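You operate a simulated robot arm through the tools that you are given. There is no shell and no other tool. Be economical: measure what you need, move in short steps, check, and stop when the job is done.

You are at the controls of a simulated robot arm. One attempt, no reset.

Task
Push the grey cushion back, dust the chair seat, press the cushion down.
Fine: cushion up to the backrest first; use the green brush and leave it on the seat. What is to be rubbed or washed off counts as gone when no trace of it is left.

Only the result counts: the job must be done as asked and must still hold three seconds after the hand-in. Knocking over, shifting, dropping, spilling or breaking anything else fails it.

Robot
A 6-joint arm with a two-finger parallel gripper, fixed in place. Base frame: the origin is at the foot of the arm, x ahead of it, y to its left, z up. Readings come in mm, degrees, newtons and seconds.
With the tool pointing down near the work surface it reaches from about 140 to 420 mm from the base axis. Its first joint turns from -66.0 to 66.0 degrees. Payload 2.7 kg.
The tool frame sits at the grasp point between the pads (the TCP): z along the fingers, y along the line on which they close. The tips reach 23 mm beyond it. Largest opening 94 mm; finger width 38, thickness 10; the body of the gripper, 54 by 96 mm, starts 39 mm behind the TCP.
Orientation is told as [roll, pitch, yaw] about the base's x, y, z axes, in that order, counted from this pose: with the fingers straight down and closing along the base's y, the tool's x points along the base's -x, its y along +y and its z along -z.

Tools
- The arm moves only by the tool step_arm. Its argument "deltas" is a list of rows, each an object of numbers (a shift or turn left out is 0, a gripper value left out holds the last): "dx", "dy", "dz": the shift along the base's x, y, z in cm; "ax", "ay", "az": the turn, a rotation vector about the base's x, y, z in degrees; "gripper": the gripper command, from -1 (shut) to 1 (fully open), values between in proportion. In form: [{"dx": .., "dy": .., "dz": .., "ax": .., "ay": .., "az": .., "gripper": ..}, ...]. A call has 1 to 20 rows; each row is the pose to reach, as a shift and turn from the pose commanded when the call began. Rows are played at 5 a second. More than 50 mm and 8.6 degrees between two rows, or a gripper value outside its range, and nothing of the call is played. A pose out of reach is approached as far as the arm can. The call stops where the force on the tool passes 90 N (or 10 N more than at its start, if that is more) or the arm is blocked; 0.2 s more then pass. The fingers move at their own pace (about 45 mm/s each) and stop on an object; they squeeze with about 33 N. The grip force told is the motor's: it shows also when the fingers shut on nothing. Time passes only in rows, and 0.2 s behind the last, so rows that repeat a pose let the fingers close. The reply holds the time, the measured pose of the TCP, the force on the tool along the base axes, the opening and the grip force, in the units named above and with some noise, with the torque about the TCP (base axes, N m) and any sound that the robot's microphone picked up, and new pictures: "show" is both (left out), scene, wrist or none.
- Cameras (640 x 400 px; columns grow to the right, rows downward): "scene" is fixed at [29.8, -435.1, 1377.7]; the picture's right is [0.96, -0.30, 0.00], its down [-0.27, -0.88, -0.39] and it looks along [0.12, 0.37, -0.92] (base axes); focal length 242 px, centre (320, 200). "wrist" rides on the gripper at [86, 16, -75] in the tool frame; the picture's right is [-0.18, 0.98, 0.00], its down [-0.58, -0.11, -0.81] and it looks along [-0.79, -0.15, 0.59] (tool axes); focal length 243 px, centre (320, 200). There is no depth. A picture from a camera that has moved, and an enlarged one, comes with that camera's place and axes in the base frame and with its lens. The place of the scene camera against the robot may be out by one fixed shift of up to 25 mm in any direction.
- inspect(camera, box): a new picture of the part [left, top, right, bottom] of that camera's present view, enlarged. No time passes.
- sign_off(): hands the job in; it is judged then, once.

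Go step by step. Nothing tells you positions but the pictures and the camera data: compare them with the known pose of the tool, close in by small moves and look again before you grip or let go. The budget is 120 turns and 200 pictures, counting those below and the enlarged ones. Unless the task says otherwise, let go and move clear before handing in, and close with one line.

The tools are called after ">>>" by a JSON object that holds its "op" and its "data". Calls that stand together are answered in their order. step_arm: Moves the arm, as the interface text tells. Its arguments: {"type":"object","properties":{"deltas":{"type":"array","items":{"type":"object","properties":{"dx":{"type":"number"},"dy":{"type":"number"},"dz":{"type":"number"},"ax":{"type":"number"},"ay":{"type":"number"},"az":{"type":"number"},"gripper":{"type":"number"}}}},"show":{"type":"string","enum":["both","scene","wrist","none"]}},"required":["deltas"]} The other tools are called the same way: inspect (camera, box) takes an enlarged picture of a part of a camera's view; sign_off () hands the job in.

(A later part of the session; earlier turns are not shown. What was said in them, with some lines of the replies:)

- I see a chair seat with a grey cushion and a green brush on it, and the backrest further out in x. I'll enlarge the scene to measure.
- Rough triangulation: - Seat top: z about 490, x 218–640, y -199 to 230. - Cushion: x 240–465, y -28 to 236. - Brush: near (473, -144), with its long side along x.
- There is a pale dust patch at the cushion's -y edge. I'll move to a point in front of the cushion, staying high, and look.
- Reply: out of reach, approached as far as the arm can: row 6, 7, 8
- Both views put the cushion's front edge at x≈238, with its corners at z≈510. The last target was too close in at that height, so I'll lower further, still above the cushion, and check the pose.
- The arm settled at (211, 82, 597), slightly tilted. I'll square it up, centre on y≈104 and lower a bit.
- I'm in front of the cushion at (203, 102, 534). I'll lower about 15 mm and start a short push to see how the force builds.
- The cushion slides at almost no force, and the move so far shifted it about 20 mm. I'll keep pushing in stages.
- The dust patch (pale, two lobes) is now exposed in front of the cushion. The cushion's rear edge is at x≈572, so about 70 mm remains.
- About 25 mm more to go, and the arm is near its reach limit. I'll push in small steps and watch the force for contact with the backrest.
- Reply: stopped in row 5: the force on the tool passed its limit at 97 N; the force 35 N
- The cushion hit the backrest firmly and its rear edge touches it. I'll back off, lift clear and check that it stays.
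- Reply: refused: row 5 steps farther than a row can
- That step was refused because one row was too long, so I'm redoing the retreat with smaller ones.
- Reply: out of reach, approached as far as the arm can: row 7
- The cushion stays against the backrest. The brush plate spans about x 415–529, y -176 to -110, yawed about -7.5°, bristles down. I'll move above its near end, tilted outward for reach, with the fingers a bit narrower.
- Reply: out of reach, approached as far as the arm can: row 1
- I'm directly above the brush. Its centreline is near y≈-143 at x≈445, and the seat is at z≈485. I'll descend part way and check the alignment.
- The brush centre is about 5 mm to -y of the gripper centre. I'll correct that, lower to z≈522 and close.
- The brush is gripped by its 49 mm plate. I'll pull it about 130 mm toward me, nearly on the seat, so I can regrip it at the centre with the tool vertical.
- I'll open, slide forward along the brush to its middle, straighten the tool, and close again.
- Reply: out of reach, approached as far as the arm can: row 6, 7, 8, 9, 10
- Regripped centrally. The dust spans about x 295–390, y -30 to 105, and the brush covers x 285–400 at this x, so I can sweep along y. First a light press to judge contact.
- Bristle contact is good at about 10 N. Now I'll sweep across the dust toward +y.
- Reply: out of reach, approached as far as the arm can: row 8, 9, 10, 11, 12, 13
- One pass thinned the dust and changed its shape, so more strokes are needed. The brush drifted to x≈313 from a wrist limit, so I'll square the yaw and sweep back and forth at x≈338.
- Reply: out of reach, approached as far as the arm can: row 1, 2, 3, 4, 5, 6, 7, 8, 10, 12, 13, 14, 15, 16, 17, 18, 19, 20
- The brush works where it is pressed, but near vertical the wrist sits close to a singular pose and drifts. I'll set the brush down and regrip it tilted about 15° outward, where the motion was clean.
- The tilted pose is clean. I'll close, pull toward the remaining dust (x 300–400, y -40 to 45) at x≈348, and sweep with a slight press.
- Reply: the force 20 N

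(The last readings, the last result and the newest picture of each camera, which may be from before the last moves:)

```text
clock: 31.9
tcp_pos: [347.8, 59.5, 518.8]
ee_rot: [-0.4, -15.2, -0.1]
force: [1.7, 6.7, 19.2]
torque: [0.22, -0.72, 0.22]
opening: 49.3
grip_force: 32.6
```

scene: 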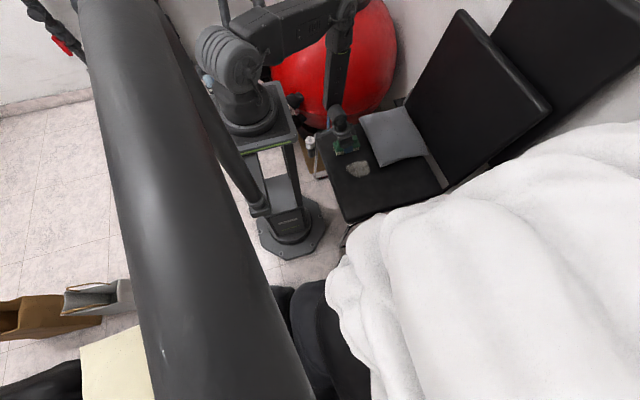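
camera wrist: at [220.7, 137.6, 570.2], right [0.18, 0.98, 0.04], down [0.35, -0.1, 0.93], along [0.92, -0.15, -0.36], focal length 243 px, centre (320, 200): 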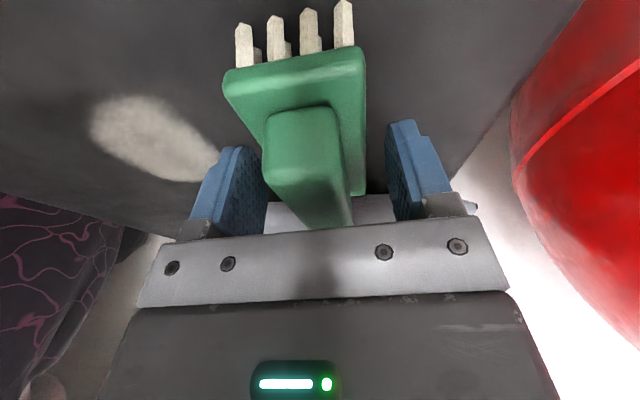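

Clean tracking with about 19 N of press. Now I'll sweep across the patch both ways.

>>> {"op": "step_arm", "data": {"deltas": [{"dy": -1.5}, {"dy": -3}, {"dy": -4.5}, {"dy": -6}, {"dy": -7.5}, {"dy": -9}, {"dy": -10.5}, {"dy": -12}, {"dy": -13.5}, {"dy": -12}, {"dy": -10.5}, {"dy": -9}, {"dy": -7.5}, {"dy": -6}, {"dy": -4.5}, {"dy": -3}, {"dy": -1.5}, {"dy": 0}, {"dy": 2}, {"dy": 3.5}]}}

>>> {"op": "inspect", "data": {"camera": "scene", "box": [310, 100, 430, 190]}}

```text
clock: 36.1
tcp_pos: [346.8, 96.3, 518.6]
ee_rot: [-0.4, -15.0, -0.2]
force: [0.1, 0.6, -0.4]
torque: [-0.02, 0.01, -0.01]
opening: 49.3
grip_force: 33.1
camera wrist: at [244.8, 112.7, 567.7], right [0.18, 0.98, 0.04], down [0.35, -0.1, 0.93], along [0.92, -0.16, -0.36], focal length 243 px, centre (320, 200)
```

scene: 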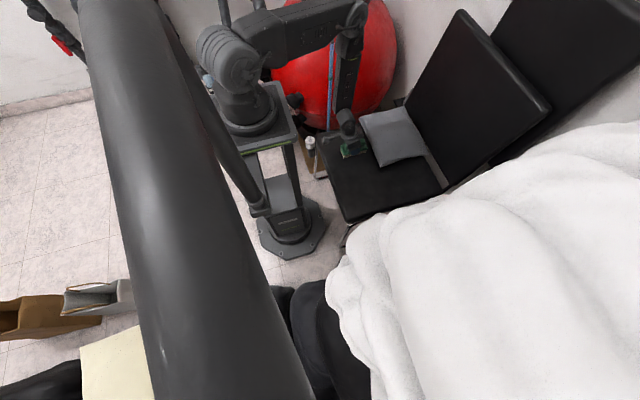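
wrist: 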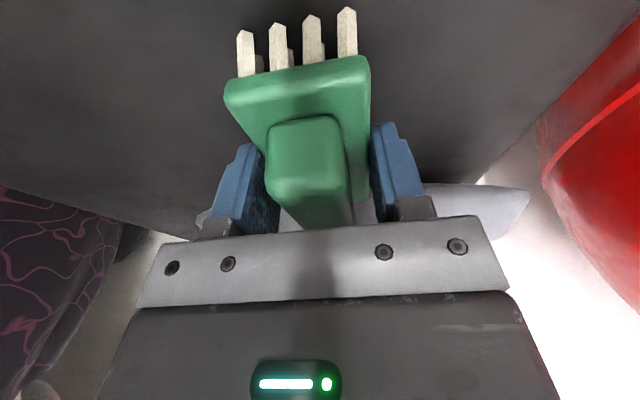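

```text
4.44 times, centred on (370, 145) of scene
camera zoom: at [29.8, -435.1, 1377.7], right [0.96, -0.3, 0.0], down [-0.27, -0.88, -0.39], along [0.12, 0.37, -0.92], focal length 1075 px, centre (98, 444)
```

zoom: 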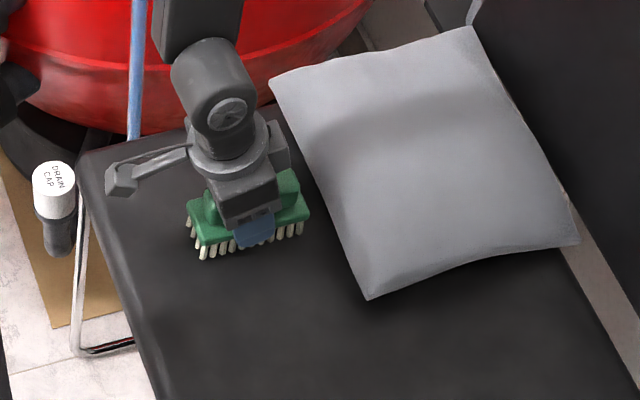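

No dust is visible outside the brush. I'll do one more pressed pass over the whole area, from y≈125 down to -125, and end at a parking spot on the seat.

>>> {"op": "step_arm", "data": {"deltas": [{"dz": -0.2, "dy": 1.5}, {"dz": -0.3, "dy": 3}, {"dz": -0.3, "dy": 1.5}, {"dz": -0.3, "dy": 0}, {"dz": -0.3, "dy": -1.5}, {"dz": -0.3, "dy": -3}, {"dz": -0.3, "dy": -4.5}, {"dz": -0.3, "dy": -6}, {"dz": -0.3, "dy": -7.5}, {"dz": -0.3, "dy": -9}, {"dz": -0.3, "dy": -10.5}, {"dz": -0.3, "dy": -12}, {"dz": -0.3, "dy": -13.5}, {"dz": -0.3, "dy": -15}, {"dz": -0.3, "dy": -16.5}, {"dz": -0.3, "dy": -18}, {"dz": -0.3, "dy": -19.5}, {"dz": -0.3, "dy": -21}, {"dz": -0.3, "dy": -22}]}}

>>> {"op": "inspect", "data": {"camera": "scene", "box": [310, 100, 430, 190]}}

```text
clock: 40.1
tcp_pos: [347.1, -124.6, 513.4]
ee_rot: [-0.4, -15.0, -0.2]
force: [-1.9, 6.3, 18.1]
torque: [0.21, 0.14, -0.06]
opening: 49.3
grip_force: 33.5
camera wrist: at [244.0, -108.1, 563.2], right [0.18, 0.98, 0.04], down [0.35, -0.1, 0.93], along [0.92, -0.15, -0.37], focal length 243 px, centre (320, 200)
```

scene: 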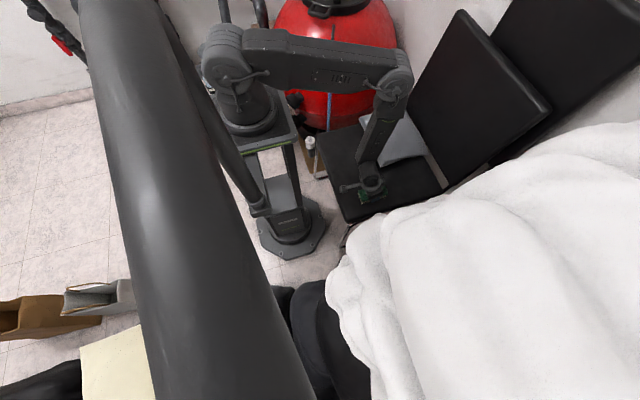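
wrist: 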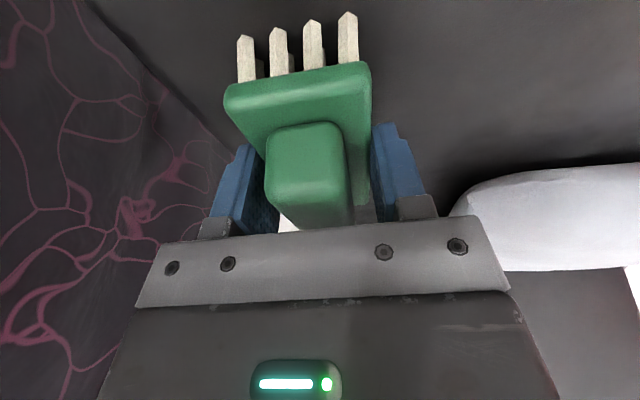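

```text
4.44 times, centred on (370, 145) of scene
camera zoom: at [29.6, -434.9, 1377.7], right [0.96, -0.3, 0.0], down [-0.27, -0.88, -0.39], along [0.12, 0.37, -0.92], focal length 1075 px, centre (98, 444)
```

zoom: 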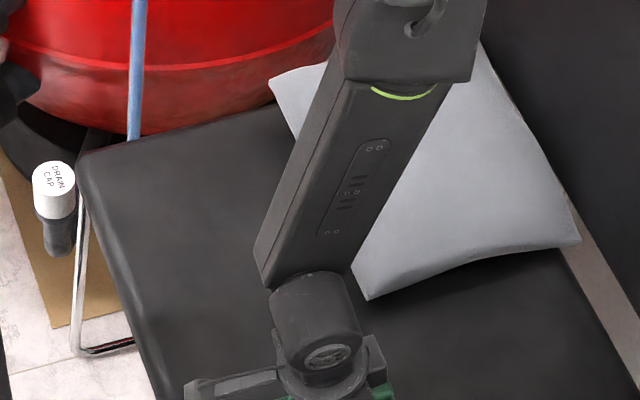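

The seat looks clean. I'll ease off, release the brush here at y≈-125, and rise along the tool axis.

>>> {"op": "step_arm", "data": {"deltas": [{"dz": 0.3}, {"dz": 0.3, "gripper": 0.5}, {"dz": 0.3, "gripper": 0.5}, {"dz": 0.3, "gripper": 0.5}, {"dz": 2.3, "dx": -0.5}, {"dz": 5, "dx": -1.3}, {"dz": 8, "dx": -2}, {"dz": 11, "dx": -3}, {"dz": 14, "dx": -3}, {"dz": 16, "dx": -3, "dy": 3}]}}

>>> {"op": "inspect", "data": {"camera": "scene", "box": [310, 100, 450, 220]}}

>>> {"op": "inspect", "data": {"camera": "wrist", "box": [160, 0, 640, 220]}}

```text
clock: 42.3
tcp_pos: [316.6, -96.3, 675.1]
ee_rot: [-0.5, -15.2, -0.2]
force: [-0.5, -0.5, 0.0]
torque: [-0.01, 0.02, 0.0]
opening: 70.5
grip_force: 0.0
camera wrist: at [214.0, -78.6, 724.6], right [0.18, 0.98, 0.04], down [0.35, -0.1, 0.93], along [0.92, -0.15, -0.36], focal length 243 px, centre (320, 200)
```

scene: 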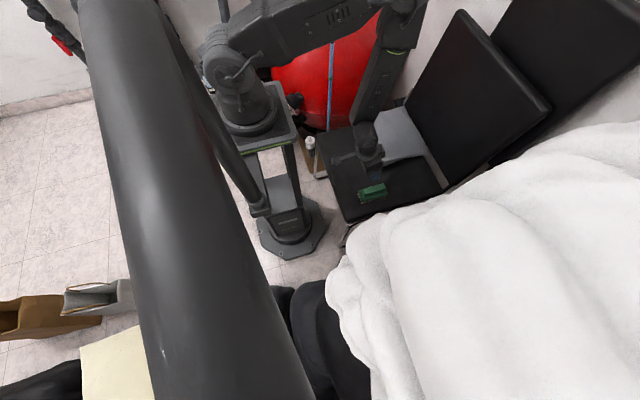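
wrist: 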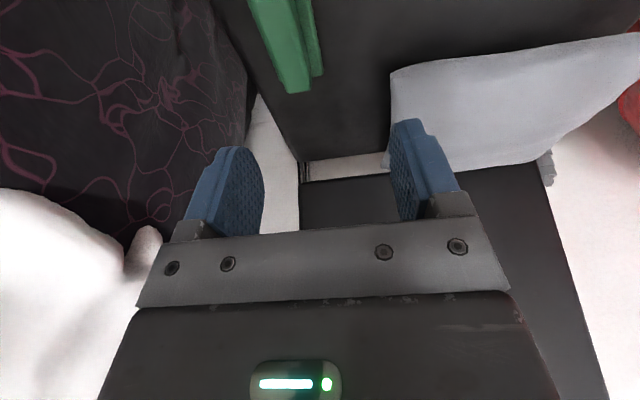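

```text
3.33 times, centred on (380, 160) of scene
camera zoom: at [29.7, -435.1, 1377.7], right [0.96, -0.3, 0.0], down [-0.27, -0.88, -0.39], along [0.12, 0.37, -0.92], focal length 806 px, centre (120, 333)
```

zoom: 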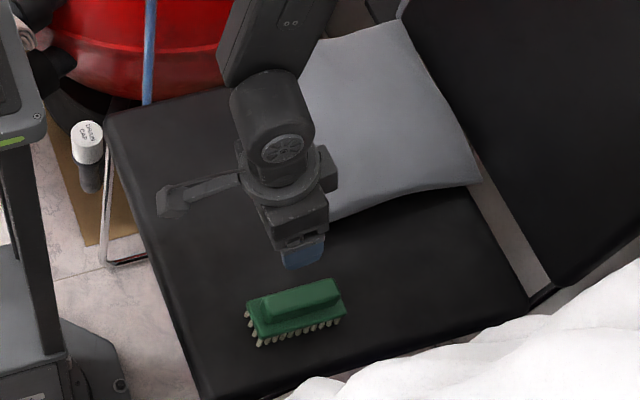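

```text
1.33 times, centred on (400, 110) of wrist
camera zoom: at [214.0, -78.6, 724.6], right [0.18, 0.98, 0.04], down [0.35, -0.1, 0.93], along [0.92, -0.15, -0.36], focal length 324 px, centre (213, 320)
```

zoom: 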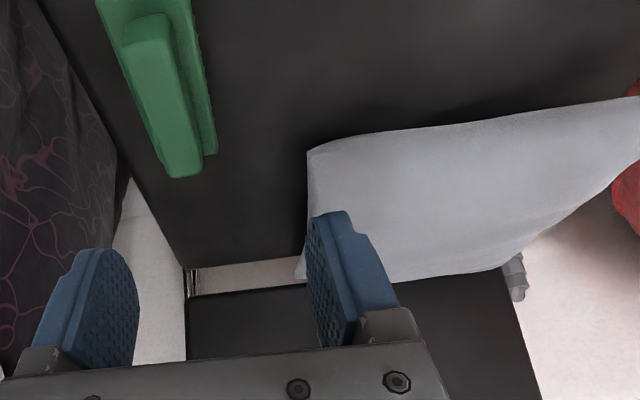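

The brush is upright on the seat and the cushion is in place. Next I'll take the arm over the cushion with the fingers shut and tilted outward for reach, and check the dust area on the way.

>>> {"op": "step_arm", "data": {"deltas": [{"dx": 1.5, "dy": 2.5, "ay": -3, "az": 2, "gripper": -1}, {"dx": 3.5, "dy": 5, "ay": -6, "az": 4}, {"dx": 5.5, "dy": 7.5, "ay": -9, "az": 6}, {"dx": 7.5, "dy": 10, "ay": -12, "az": 8}, {"dx": 9.5, "dy": 12.5, "ay": -15, "az": 10}, {"dx": 11.5, "dy": 15, "ay": -18, "az": 10}, {"dx": 12.5, "dy": 16.6, "ay": -20, "az": 10}, {"dx": 12.5, "dy": 16.6, "ay": -20, "az": 10}]}}

>>> {"op": "inspect", "data": {"camera": "scene", "box": [310, 100, 450, 220]}}

>>> {"op": "inspect", "data": {"camera": "scene", "box": [325, 130, 385, 180]}}

```text
clock: 44.1
tcp_pos: [442.7, 71.5, 673.9]
ee_rot: [-2.4, -35.0, 10.8]
force: [0.4, -0.3, -0.3]
torque: [-0.01, 0.02, 0.0]
opening: 0.0
grip_force: 33.8
camera wrist: at [328.0, 69.1, 685.4], right [-0.01, 1.0, 0.07], down [0.03, -0.07, 1.0], along [1.0, 0.01, -0.03], focal length 243 px, centre (320, 200)
```

scene: 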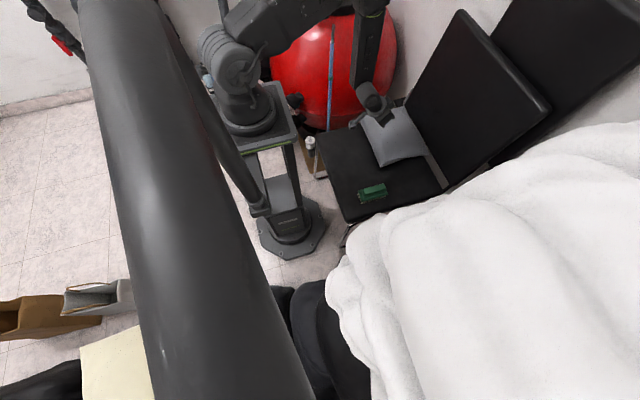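
wrist: 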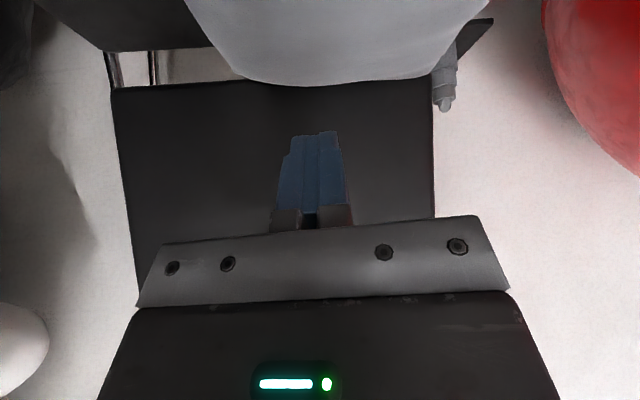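

```text
3.33 times, centred on (380, 160) of scene
camera zoom: at [29.8, -435.1, 1377.7], right [0.96, -0.3, 0.0], down [-0.27, -0.88, -0.39], along [0.12, 0.37, -0.92], focal length 806 px, centre (120, 333)
```

zoom: 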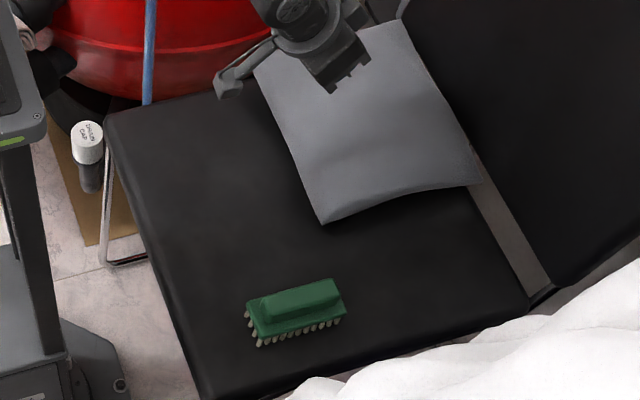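

```text
8.00 times, centred on (355, 155) of scene
camera zoom: at [29.8, -435.1, 1377.7], right [0.96, -0.3, 0.0], down [-0.27, -0.88, -0.39], along [0.12, 0.37, -0.92], focal length 1936 px, centre (40, 560)
```

zoom: 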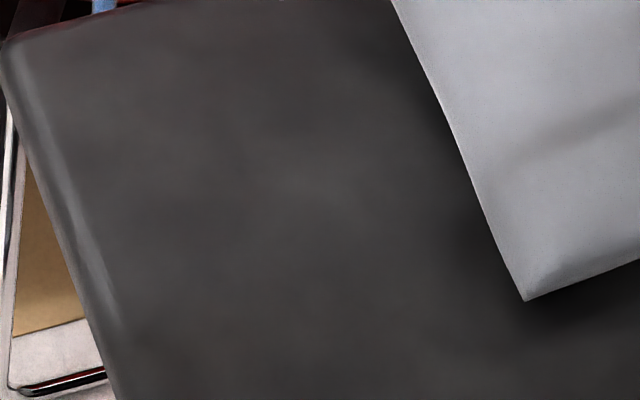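

The patch area looks clean apart from very faint lighter mottling near (367, 95). Before pressing I want a closer wrist-camera look at the seat to rule out residue.

>>> {"op": "step_arm", "data": {"deltas": [{"dx": -3, "dz": 1, "ay": 5.5, "az": -2}, {"dx": -6, "dz": 1, "ay": 11, "az": -4}, {"dx": -9, "dz": 0, "ay": 16.5, "az": -6}, {"dx": -12, "dy": -1, "dz": -1, "ay": 22, "az": -8}, {"dx": -15, "dy": -2, "dz": -2, "ay": 27.5, "az": -9}, {"dx": -18, "dy": -3, "dz": -3, "ay": 33, "az": -10}, {"dx": -18, "dy": -3, "dz": -3, "ay": 33, "az": -10}], "show": "wrist"}}

>>> {"op": "inspect", "data": {"camera": "wrist", "box": [160, 0, 560, 220]}}

```text
clock: 45.7
tcp_pos: [259.8, 40.3, 644.5]
ee_rot: [0.8, -2.0, -0.5]
force: [0.7, 0.1, 0.5]
torque: [-0.01, -0.01, 0.01]
opening: 0.0
grip_force: 33.3
camera wrist: at [171.8, 56.4, 716.2], right [0.19, 0.98, 0.02], down [0.55, -0.12, 0.82], along [0.81, -0.15, -0.57], focal length 243 px, centre (320, 200)
```

wrist: 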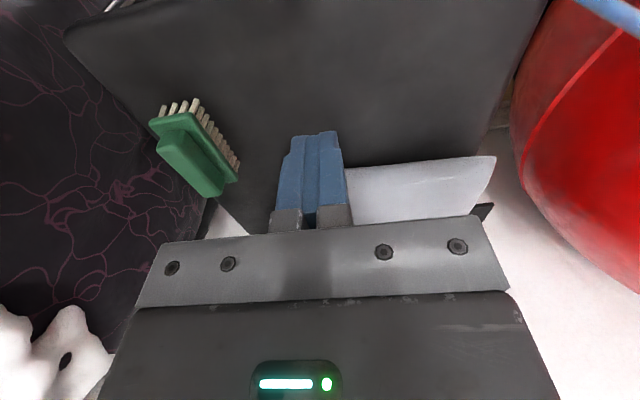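

```text
1.60 times, centred on (360, 110) of wrist
camera zoom: at [171.8, 56.4, 716.2], right [0.19, 0.98, 0.02], down [0.55, -0.12, 0.82], along [0.81, -0.15, -0.57], focal length 388 px, centre (256, 344)
```

zoom: 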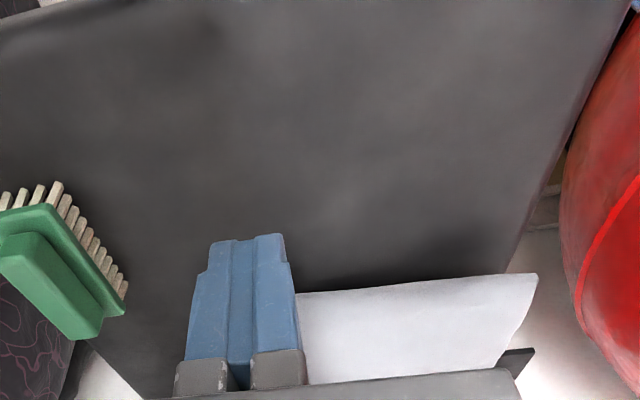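

>>> {"op": "inspect", "data": {"camera": "wrist", "box": [260, 30, 480, 170]}}

>>> {"op": "inspect", "data": {"camera": "scene", "box": [320, 125, 400, 190]}}

```text
2.86 times, centred on (370, 100) of wrist
camera zoom: at [171.8, 56.4, 716.2], right [0.19, 0.98, 0.02], down [0.55, -0.12, 0.82], along [0.81, -0.15, -0.57], focal length 693 px, centre (177, 486)
```

zoom: 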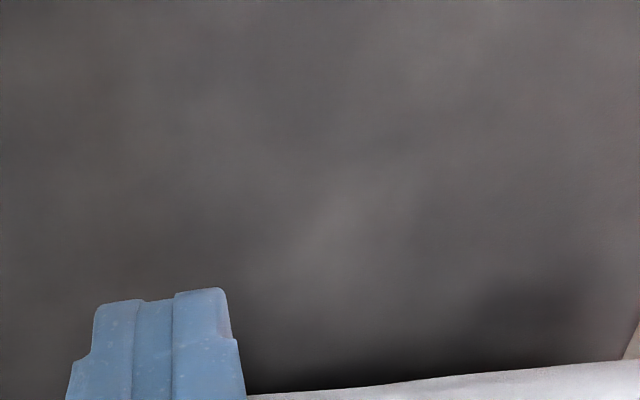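

```text
6.15 times, centred on (360, 158) of scene
camera zoom: at [29.8, -435.1, 1377.7], right [0.96, -0.3, 0.0], down [-0.27, -0.88, -0.39], along [0.12, 0.37, -0.92], focal length 1489 px, centre (74, 462)
```

zoom: 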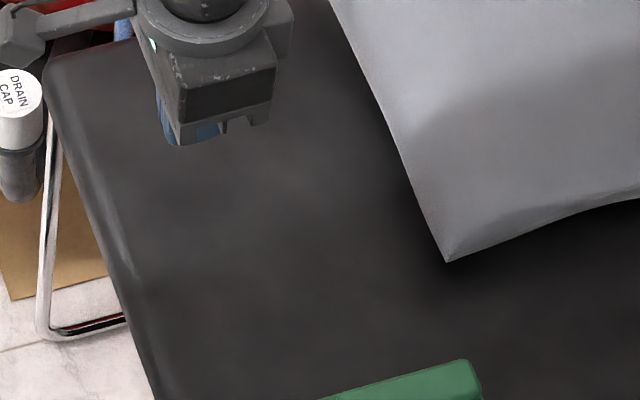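

The mottling looks like surface texture, but I can't rule out faint residue on the +y lobe. A few more strokes are cheap and safe, so I'll regrip the brush first.

>>> {"op": "step_arm", "data": {"deltas": [{"dx": 1, "dy": -3, "ay": -2.5, "ax": -0.8, "gripper": 0.5}, {"dx": 2, "dy": -7, "ay": -5, "ax": -0.8}, {"dx": 3.5, "dy": -11, "ay": -8, "ax": -0.8}, {"dx": 5, "dy": -14.5, "ay": -11, "ax": -0.8}, {"dx": 5.7, "dy": -16.5, "ay": -13, "ax": -0.8}, {"dx": 5.7, "dy": -16.5, "dz": -1.8, "ay": -13, "ax": -0.8}, {"dx": 6.7, "dy": -16.5, "dz": -4.8, "ay": -13, "ax": -0.8}, {"dx": 6.7, "dy": -16.5, "dz": -4.8, "ay": -13, "ax": -0.8}]}}

```text
clock: 47.5
tcp_pos: [330.9, -123.1, 596.7]
ee_rot: [0.0, -15.2, -0.4]
force: [-0.2, 0.2, 0.8]
torque: [0.0, 0.0, -0.01]
opening: 70.5
grip_force: 0.0
camera wrist: at [226.8, -106.5, 645.7], right [0.18, 0.98, 0.05], down [0.35, -0.11, 0.93], along [0.92, -0.15, -0.36], focal length 243 px, centre (320, 200)
```

scene: 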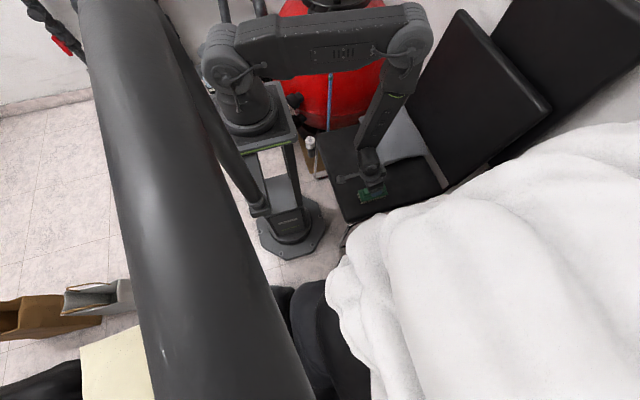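
wrist: 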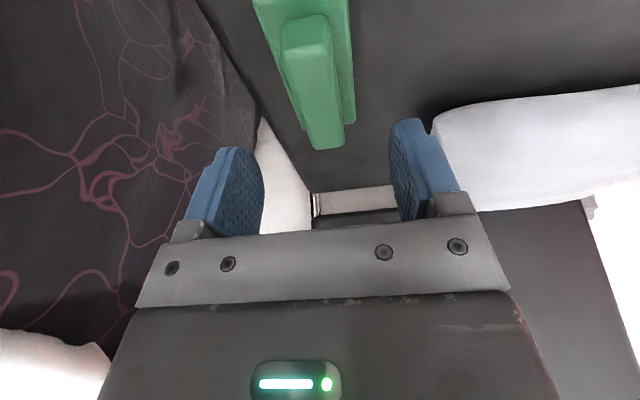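

Aligned over the brush. I'll descend and grip.

>>> {"op": "step_arm", "data": {"deltas": [{"dx": 0.6, "dy": -0.1, "dz": -2.8}, {"dx": 1.2, "dy": -0.1, "dz": -5.3}, {"dx": 1.6, "dy": -0.1, "dz": -7.4}, {"dx": 1.6, "dy": -0.1, "dz": -7.4, "gripper": 0}, {"dx": 1.6, "dy": -0.1, "dz": -7.4, "gripper": -1}, {"dx": 1.6, "dy": -0.1, "dz": -7.4, "gripper": -1}, {"dx": 1.6, "dy": -0.1, "dz": -7.4, "gripper": -1}, {"dx": 1.6, "dy": -0.1, "dz": -7.7, "gripper": -1}, {"dx": 1.6, "dy": 1, "dz": -7.8, "gripper": -1}], "show": "wrist"}}

```text
clock: 49.5
tcp_pos: [349.9, -114.6, 520.7]
ee_rot: [-0.1, -15.6, -0.5]
force: [2.6, -8.8, 26.8]
torque: [-0.32, -0.22, -0.05]
opening: 49.2
grip_force: 33.1
camera wrist: at [246.9, -97.9, 569.2], right [0.19, 0.98, 0.05], down [0.34, -0.11, 0.93], along [0.92, -0.16, -0.35], focal length 243 px, centre (320, 200)
```

wrist: 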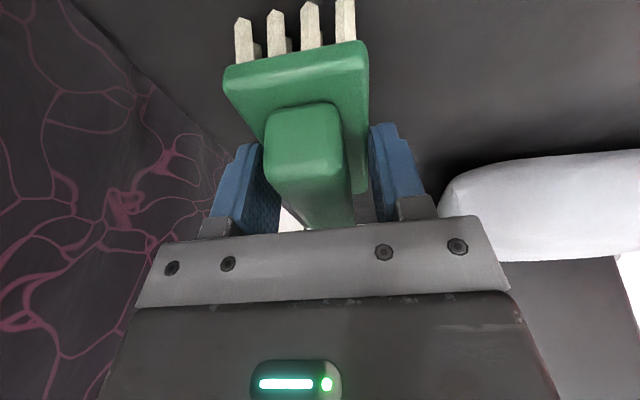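

Gripped, pressing about 27 N. I'll do a full sweep to y≈126 and start back at a slightly smaller x.

>>> {"op": "step_arm", "data": {"deltas": [{"dy": 2}, {"dy": 4}, {"dy": 6}, {"dy": 8}, {"dy": 10}, {"dy": 12}, {"dy": 14}, {"dy": 16, "dz": -0.1}, {"dy": 18, "dz": -0.1}, {"dy": 20, "dz": -0.1}, {"dy": 22, "dz": -0.1}, {"dy": 24, "dz": -0.1}, {"dy": 22, "dx": -1, "dz": -0.2}, {"dy": 20, "dx": -1.5, "dz": -0.2}, {"dy": 18, "dx": -1.5, "dz": -0.2}, {"dy": 16, "dx": -1.5, "dz": -0.2}, {"dy": 14, "dx": -1.5, "dz": -0.2}, {"dy": 12, "dx": -1.5, "dz": -0.2}, {"dy": 10, "dx": -1.5, "dz": -0.2}, {"dy": 8, "dx": -1.5, "dz": -0.2}]}}

>>> {"op": "inspect", "data": {"camera": "scene", "box": [320, 125, 400, 190]}}

```text
clock: 53.7
tcp_pos: [329.2, -33.7, 517.3]
ee_rot: [-0.1, -15.0, -0.3]
force: [-0.8, 0.1, -0.6]
torque: [0.02, 0.0, 0.01]
opening: 49.0
grip_force: 32.7
camera wrist: at [227.3, -17.4, 566.4], right [0.18, 0.98, 0.05], down [0.35, -0.11, 0.93], along [0.92, -0.15, -0.36], focal length 243 px, centre (320, 200)
```

scene: 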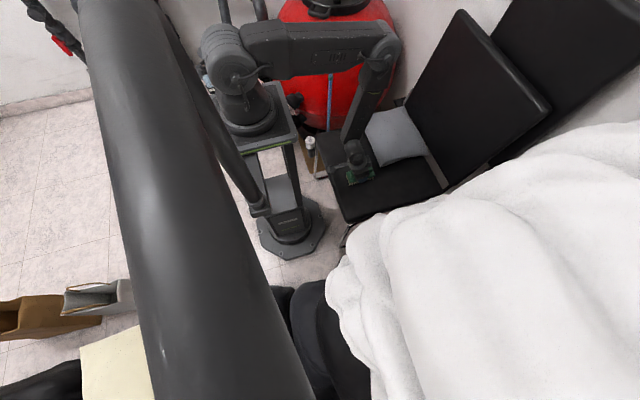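
wrist: 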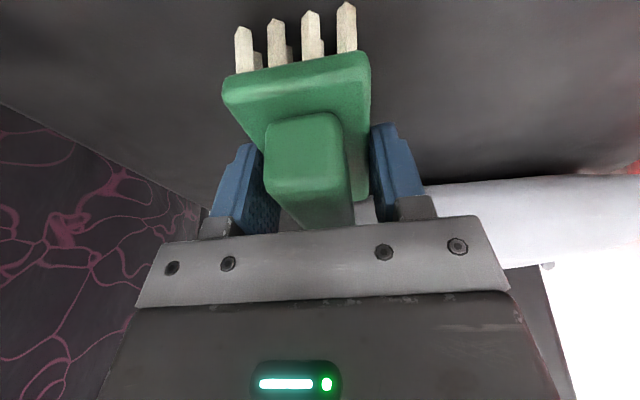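

```text
6.15 times, centred on (360, 158) of scene
camera zoom: at [29.8, -435.1, 1377.7], right [0.96, -0.3, 0.0], down [-0.27, -0.88, -0.39], along [0.12, 0.37, -0.92], focal length 1489 px, centre (74, 462)
```

zoom: 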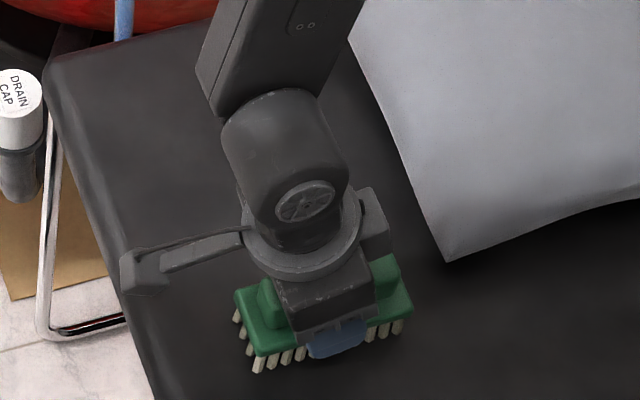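

Pressure bled off as the brush crept up in the grip. I'll do one more pressed pass and then return to the parking spot.

>>> {"op": "step_arm", "data": {"deltas": [{"dz": -0.25, "dy": 1}, {"dz": -0.25, "dx": 1.5, "dy": 3}, {"dz": -0.25, "dx": 1.8, "dy": 5}, {"dz": -0.25, "dx": 1.8, "dy": 7}, {"dz": -0.25, "dx": 1.8, "dy": 9}, {"dz": -0.25, "dx": 1.8, "dy": 11}, {"dz": -0.25, "dx": 1.8, "dy": 13}, {"dz": -0.25, "dx": 1.8, "dy": 15}, {"dz": -0.3, "dx": 1.2, "dy": 13}, {"dz": -0.3, "dx": 1.2, "dy": 11}, {"dz": -0.3, "dx": 1.2, "dy": 9}, {"dz": -0.3, "dx": 1.2, "dy": 7}, {"dz": -0.3, "dx": 1.2, "dy": 5}, {"dz": -0.3, "dx": 1.2, "dy": 3}, {"dz": -0.3, "dx": 1.2, "dy": 0.5}, {"dz": -0.3, "dx": 1.2, "dy": -2}, {"dz": -0.2, "dx": 1.2, "dy": -5}, {"dz": -0.1, "dx": 1.2, "dy": -8}, {"dz": -0.1, "dx": 1.2, "dy": -9}], "show": "wrist"}}

>>> {"op": "step_arm", "data": {"deltas": [{"dz": 0.2}, {"dz": 0.2, "gripper": 0.5}, {"dz": 0.2, "gripper": 0.5}, {"dz": 0.2, "gripper": 0.5}, {"dz": 2.3, "dx": -0.5}, {"dz": 5, "dx": -1.3}, {"dz": 8, "dx": -2}, {"dz": 11, "dx": -3}, {"dz": 14, "dx": -3}, {"dz": 16, "dx": -3, "dy": 3}], "show": "scene"}}

```text
clock: 57.7
tcp_pos: [341.6, -124.2, 515.0]
ee_rot: [0.0, -15.1, -0.3]
force: [0.0, -0.8, 0.4]
torque: [-0.01, 0.03, 0.02]
opening: 49.3
grip_force: 33.2
camera wrist: at [239.1, -106.4, 564.7], right [0.18, 0.98, 0.05], down [0.35, -0.11, 0.93], along [0.92, -0.15, -0.36], focal length 243 px, centre (320, 200)
```

wrist: 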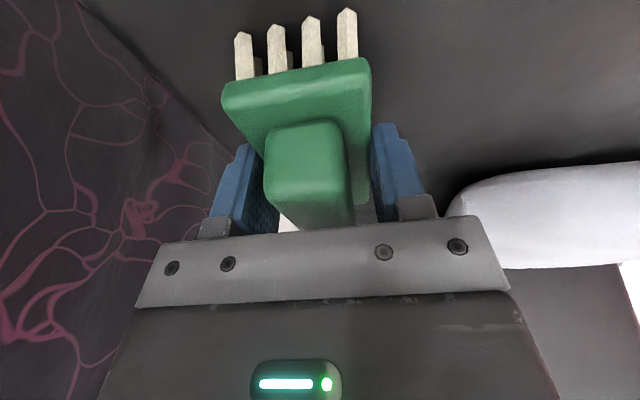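

```text
clock: 59.9
tcp_pos: [312.4, -93.9, 674.3]
ee_rot: [0.0, -15.1, -0.4]
force: [-0.4, 0.5, 0.0]
torque: [-0.04, 0.0, 0.01]
opening: 70.3
grip_force: 0.0
```

scene: 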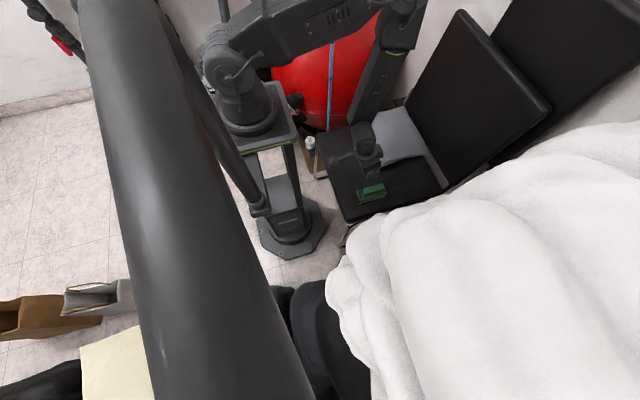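

The brush is parked on the seat again. I'll move back over the cushion and recheck the seat.

>>> {"op": "step_arm", "data": {"deltas": [{"dx": 1.5, "dy": 2.5, "ay": -3, "az": 2, "gripper": -1}, {"dx": 3.5, "dy": 5, "ay": -6, "az": 4}, {"dx": 5.5, "dy": 7.5, "ay": -9, "az": 6}, {"dx": 7.5, "dy": 10, "ay": -12, "az": 8}, {"dx": 9.5, "dy": 12.5, "ay": -15, "az": 10}, {"dx": 11.5, "dy": 15, "ay": -18, "az": 10}, {"dx": 14, "dy": 17, "ay": -22, "az": 10}, {"dx": 17, "dy": 17.5, "ay": -26, "az": 10}, {"dx": 19.5, "dy": 17.8, "ay": -30, "az": 10}, {"dx": 19.5, "dy": 17.8, "dz": -3, "ay": -30, "az": 10}]}}

>>> {"op": "inspect", "data": {"camera": "scene", "box": [325, 130, 385, 180]}}

>>> {"op": "inspect", "data": {"camera": "scene", "box": [310, 90, 450, 210]}}

```text
clock: 62.1
tcp_pos: [508.6, 86.7, 645.6]
ee_rot: [-3.3, -45.0, 11.5]
force: [-1.0, -0.7, -0.5]
torque: [0.03, 0.02, -0.01]
opening: 0.1
grip_force: 33.2
camera wrist: at [394.4, 83.3, 636.6], right [-0.03, 1.0, 0.09], down [-0.15, -0.09, 0.98], along [0.99, 0.02, 0.15], focal length 243 px, centre (320, 200)
```

scene: 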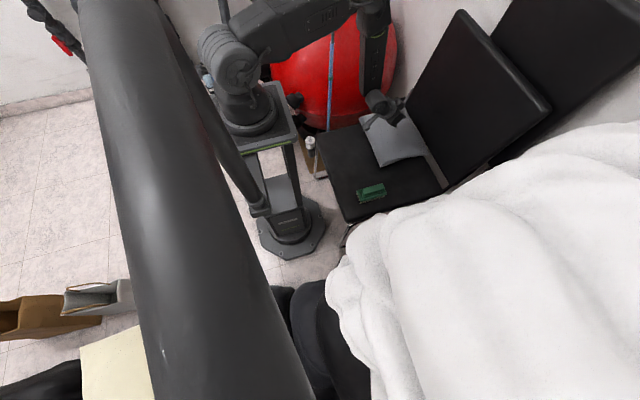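
wrist: 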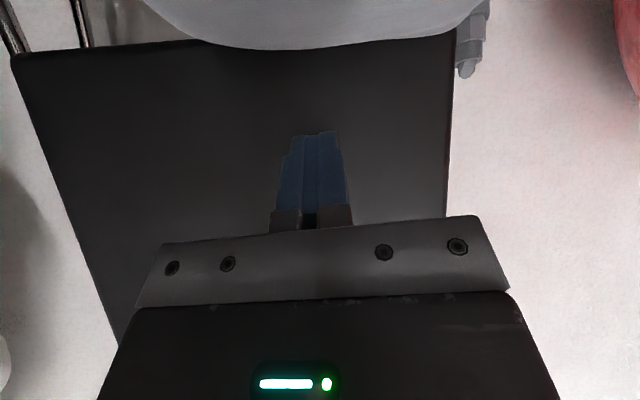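

```text
8.00 times, centred on (355, 155) of scene
camera zoom: at [29.8, -435.1, 1377.7], right [0.96, -0.3, 0.0], down [-0.27, -0.88, -0.39], along [0.12, 0.37, -0.92], focal length 1936 px, centre (40, 560)
```

zoom: 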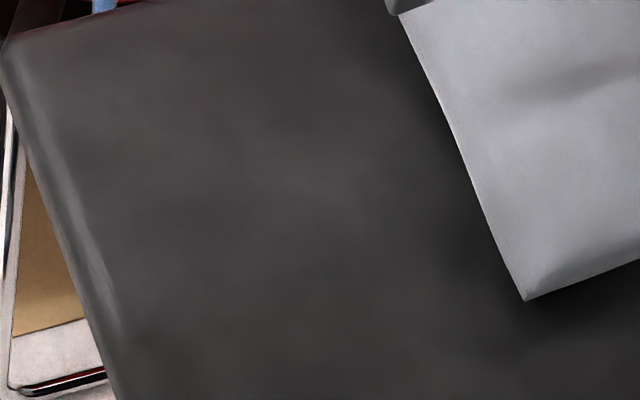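

```text
3.33 times, centred on (380, 150) of scene
camera zoom: at [29.8, -435.1, 1377.7], right [0.96, -0.3, 0.0], down [-0.27, -0.88, -0.39], along [0.12, 0.37, -0.92], focal length 806 px, centre (120, 367)
```

zoom: 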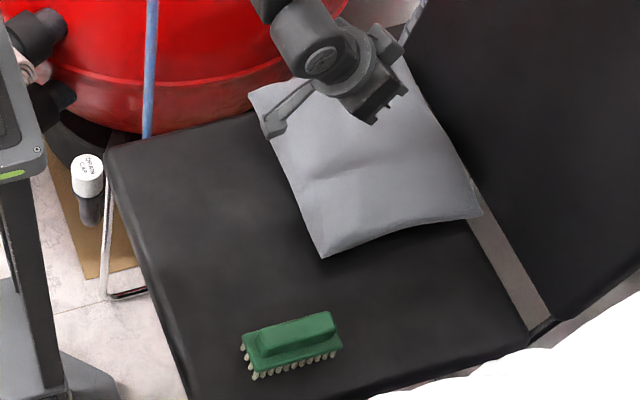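

The seat texture is identical before and after, so the mottling is just upholstery and the dust is gone. Next I'll lower onto the cushion's top at about (510, 90).

>>> {"op": "step_arm", "data": {"deltas": [{"dz": -2}, {"dz": -4}, {"dz": -5}, {"dz": -6}, {"dz": -6.7}]}}

>>> {"op": "inspect", "data": {"camera": "scene", "box": [350, 80, 450, 160]}}

```text
clock: 63.3
tcp_pos: [507.0, 84.7, 580.1]
ee_rot: [-3.4, -44.9, 11.6]
force: [-4.2, -0.3, 6.7]
torque: [-0.05, 0.09, 0.04]
opening: 0.0
grip_force: 32.8
camera wrist: at [392.2, 81.1, 570.2], right [-0.03, 1.0, 0.09], down [-0.15, -0.09, 0.98], along [0.99, 0.02, 0.15], focal length 243 px, centre (320, 200)
```

scene: 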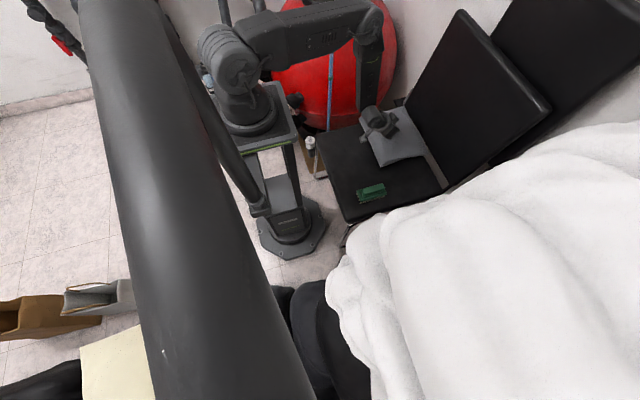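
wrist: 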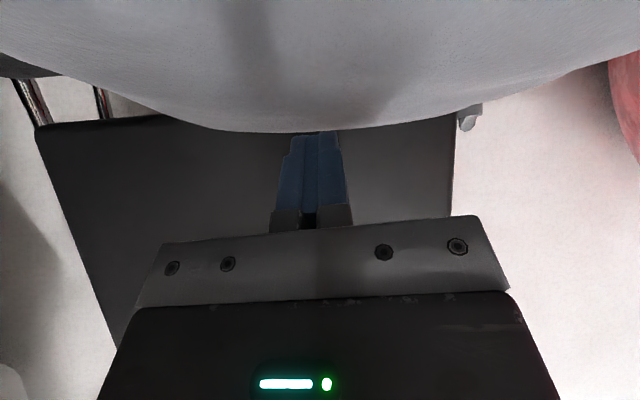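

```text
5.00 times, centred on (400, 120) of scene
camera zoom: at [29.6, -435.1, 1377.7], right [0.96, -0.3, 0.0], down [-0.27, -0.88, -0.39], along [0.12, 0.37, -0.92], focal length 1210 px, centre (-80, 600)
```

zoom: 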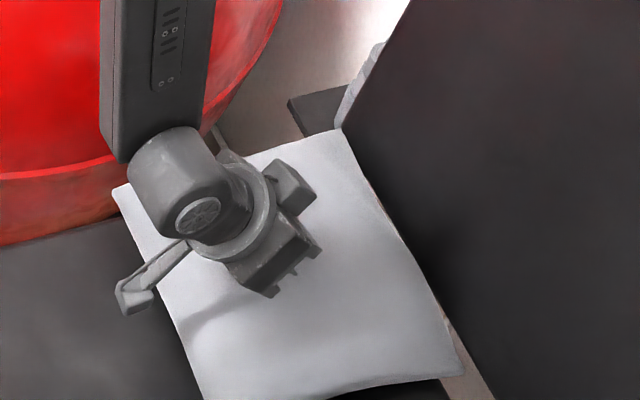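

Contact was made at TCP z≈581 with about 7 N. I'll press further in small steps.

>>> {"op": "step_arm", "data": {"deltas": [{"dz": -0.3}, {"dz": -0.6}, {"dz": -0.9}, {"dz": -0.9}], "show": "none"}}

```text
clock: 63.9
tcp_pos: [512.6, 83.7, 579.9]
ee_rot: [-3.5, -45.9, 11.5]
force: [-0.1, 0.6, 2.7]
torque: [0.02, 0.01, -0.02]
opening: 0.0
grip_force: 32.9
stopped in row 2: the force on the tool passed its limit at 94 N (the readings are from after the stop); the commanded pose is now the measured one
```

The force jumped past the limit, so the cushion is stiff. I'll look and then press gently with a hold.

>>> {"op": "step_arm", "data": {"deltas": [{"dz": -0.1}, {"dz": -0.15}, {"dz": -0.2}, {"dz": -0.2}, {"dz": -0.2}]}}

>>> {"op": "inspect", "data": {"camera": "scene", "box": [350, 80, 450, 160]}}

```text
clock: 65.1
tcp_pos: [512.3, 85.2, 578.9]
ee_rot: [-3.4, -46.1, 11.5]
force: [-24.4, -0.5, 45.9]
torque: [-0.06, 0.57, -0.01]
opening: 0.1
grip_force: 32.9
camera wrist: at [397.8, 82.1, 567.5], right [-0.03, 1.0, 0.09], down [-0.17, -0.09, 0.98], along [0.99, 0.01, 0.17], focal length 243 px, centre (320, 200)
```

scene: 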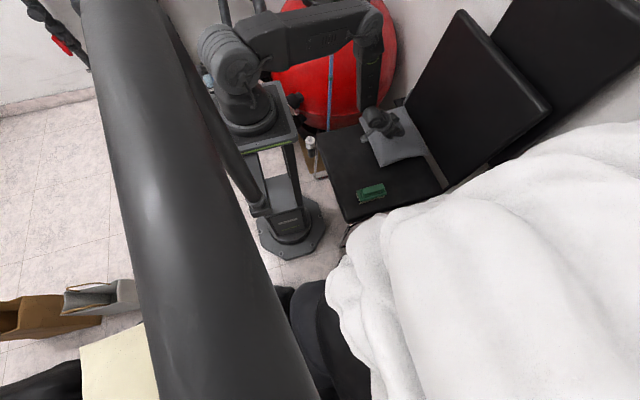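
wrist: 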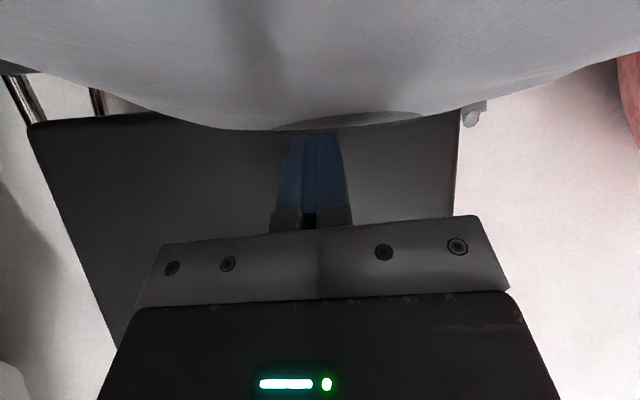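

```text
5.00 times, centred on (400, 120) of scene
camera zoom: at [28.7, -435.2, 1377.7], right [0.96, -0.3, 0.0], down [-0.27, -0.88, -0.39], along [0.12, 0.37, -0.92], focal length 1210 px, centre (-80, 600)
```

zoom: 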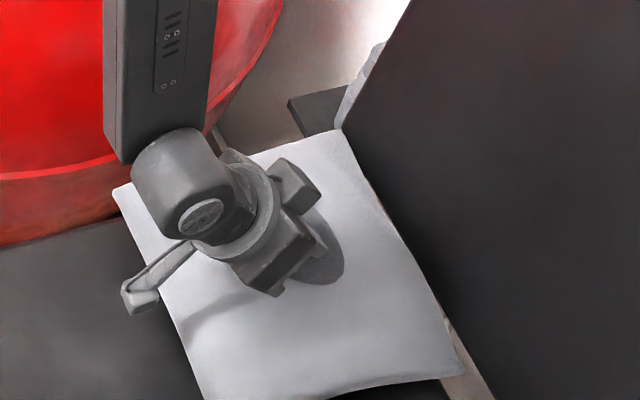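

Pressing at about 46 N, and a round dent now shows in the cushion. I'll hold briefly, then lift straight off and check.

>>> {"op": "step_arm", "data": {"deltas": [{}, {}, {}, {}, {}, {"dz": 0.3}, {"dz": 1, "dx": -0.2}, {"dz": 4, "dx": -1}, {"dz": 8, "dx": -3}, {"dz": 11, "dx": -6, "dy": -2}, {"dz": 12, "dx": -10, "dy": -3, "ay": 8}, {"dz": 12, "dx": -14, "dy": -4, "ay": 16}, {"dz": 12, "dx": -18, "dy": -5, "ay": 24}]}}

>>> {"op": "inspect", "data": {"camera": "scene", "box": [310, 80, 450, 210]}}

```text
clock: 67.9
tcp_pos: [332.0, 31.9, 699.1]
ee_rot: [1.4, -22.1, 8.6]
force: [0.2, -0.3, -1.1]
torque: [0.01, -0.01, 0.0]
opening: 0.0
grip_force: 32.9
camera wrist: at [222.4, 29.1, 735.0], right [0.01, 1.0, 0.09], down [0.25, -0.09, 0.96], along [0.97, 0.01, -0.25], focal length 243 px, centre (320, 200)
```

scene: 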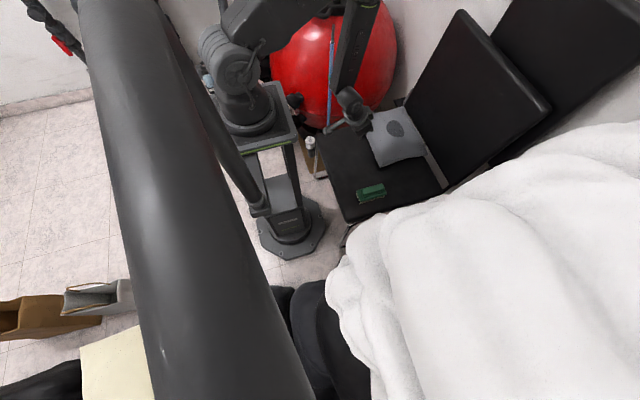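
wrist: 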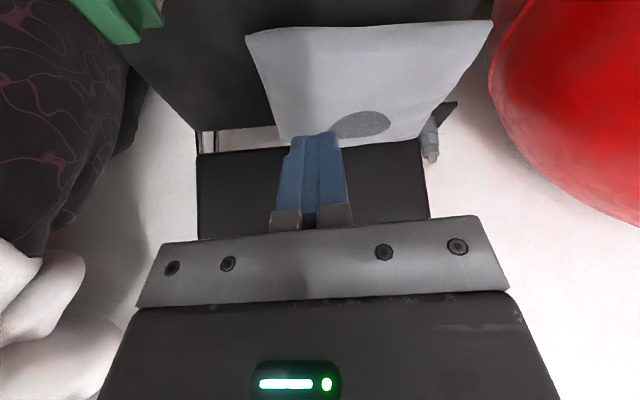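

```text
3.08 times, centred on (380, 145) of scene
camera zoom: at [29.8, -435.1, 1377.7], right [0.96, -0.3, 0.0], down [-0.27, -0.88, -0.39], along [0.12, 0.37, -0.92], focal length 744 px, centre (135, 369)
```

zoom: 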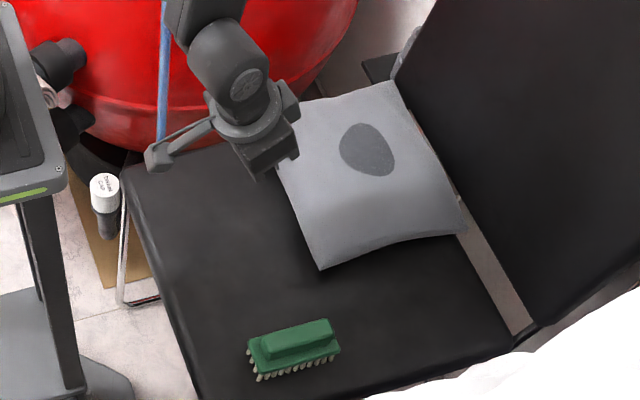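

The dent stays, so the press took. I'll check that the cushion's rear edge still meets the backrest.

>>> {"op": "inspect", "data": {"camera": "scene", "box": [365, 95, 435, 150]}}

>>> {"op": "inspect", "data": {"camera": "wrist", "box": [180, 0, 520, 210]}}

```text
7.27 times, centred on (400, 122) of scene
camera zoom: at [29.8, -435.1, 1377.7], right [0.96, -0.3, 0.0], down [-0.27, -0.88, -0.39], along [0.12, 0.37, -0.92], focal length 1760 px, centre (-262, 764)
```

zoom: 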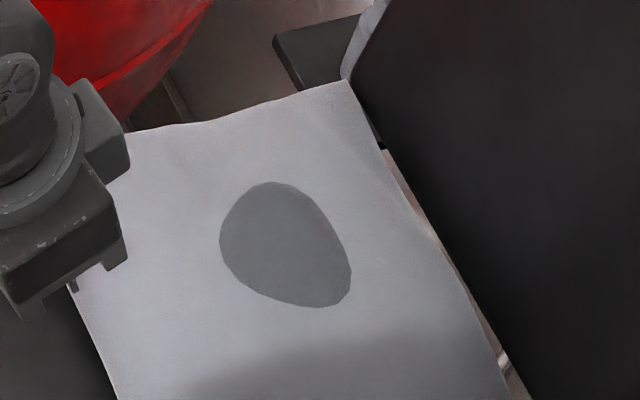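

```text
1.88 times, centred on (350, 105) of wrist
camera zoom: at [222.4, 29.1, 735.0], right [0.01, 1.0, 0.09], down [0.25, -0.09, 0.96], along [0.97, 0.01, -0.25], focal length 457 px, centre (264, 379)
```

zoom: 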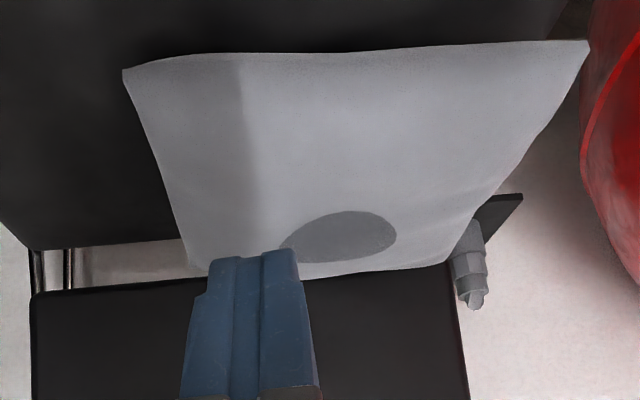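

>>> {"op": "inspect", "data": {"camera": "scene", "box": [310, 100, 430, 190]}}

>>> {"op": "inspect", "data": {"camera": "scene", "box": [395, 115, 445, 155]}}

```text
4.44 times, centred on (370, 145) of scene
camera zoom: at [29.8, -435.1, 1377.7], right [0.96, -0.3, 0.0], down [-0.27, -0.88, -0.39], along [0.12, 0.37, -0.92], focal length 1075 px, centre (98, 444)
```

zoom: 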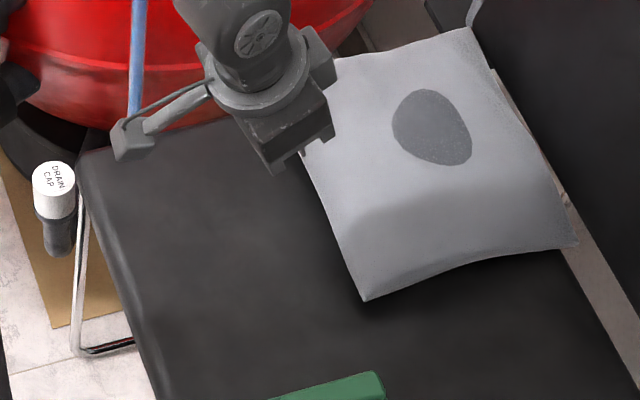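

```text
10.00 times, centred on (420, 135) of scene
camera zoom: at [29.8, -435.1, 1377.7], right [0.96, -0.3, 0.0], down [-0.27, -0.88, -0.39], along [0.12, 0.37, -0.92], focal length 2419 px, centre (-680, 850)
```

zoom: 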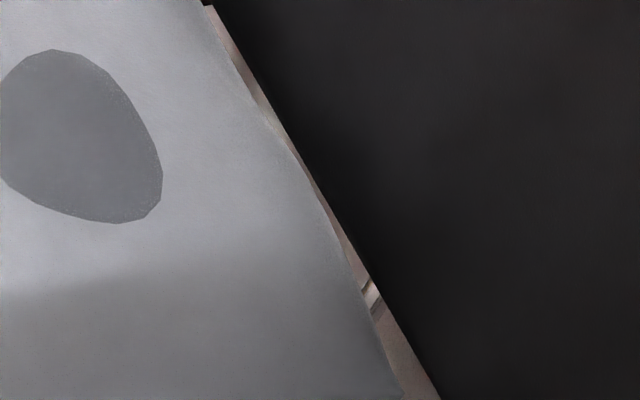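

The cushion moved only about 2–3 mm from its contact position, and its corners still meet the backrest. The seat is clean, the brush rests on it, and the arm is clear, so I'm handing in.

>>> {"op": "sign_off", "data": {}}

```text
The job is handed in.
```

I pushed the cushion up to the backrest, brushed the seat until I could see no dust, left the green brush on the seat, and pressed the cushion down. Pressing it may have moved it 2–3 mm, and I didn't nudge it back.
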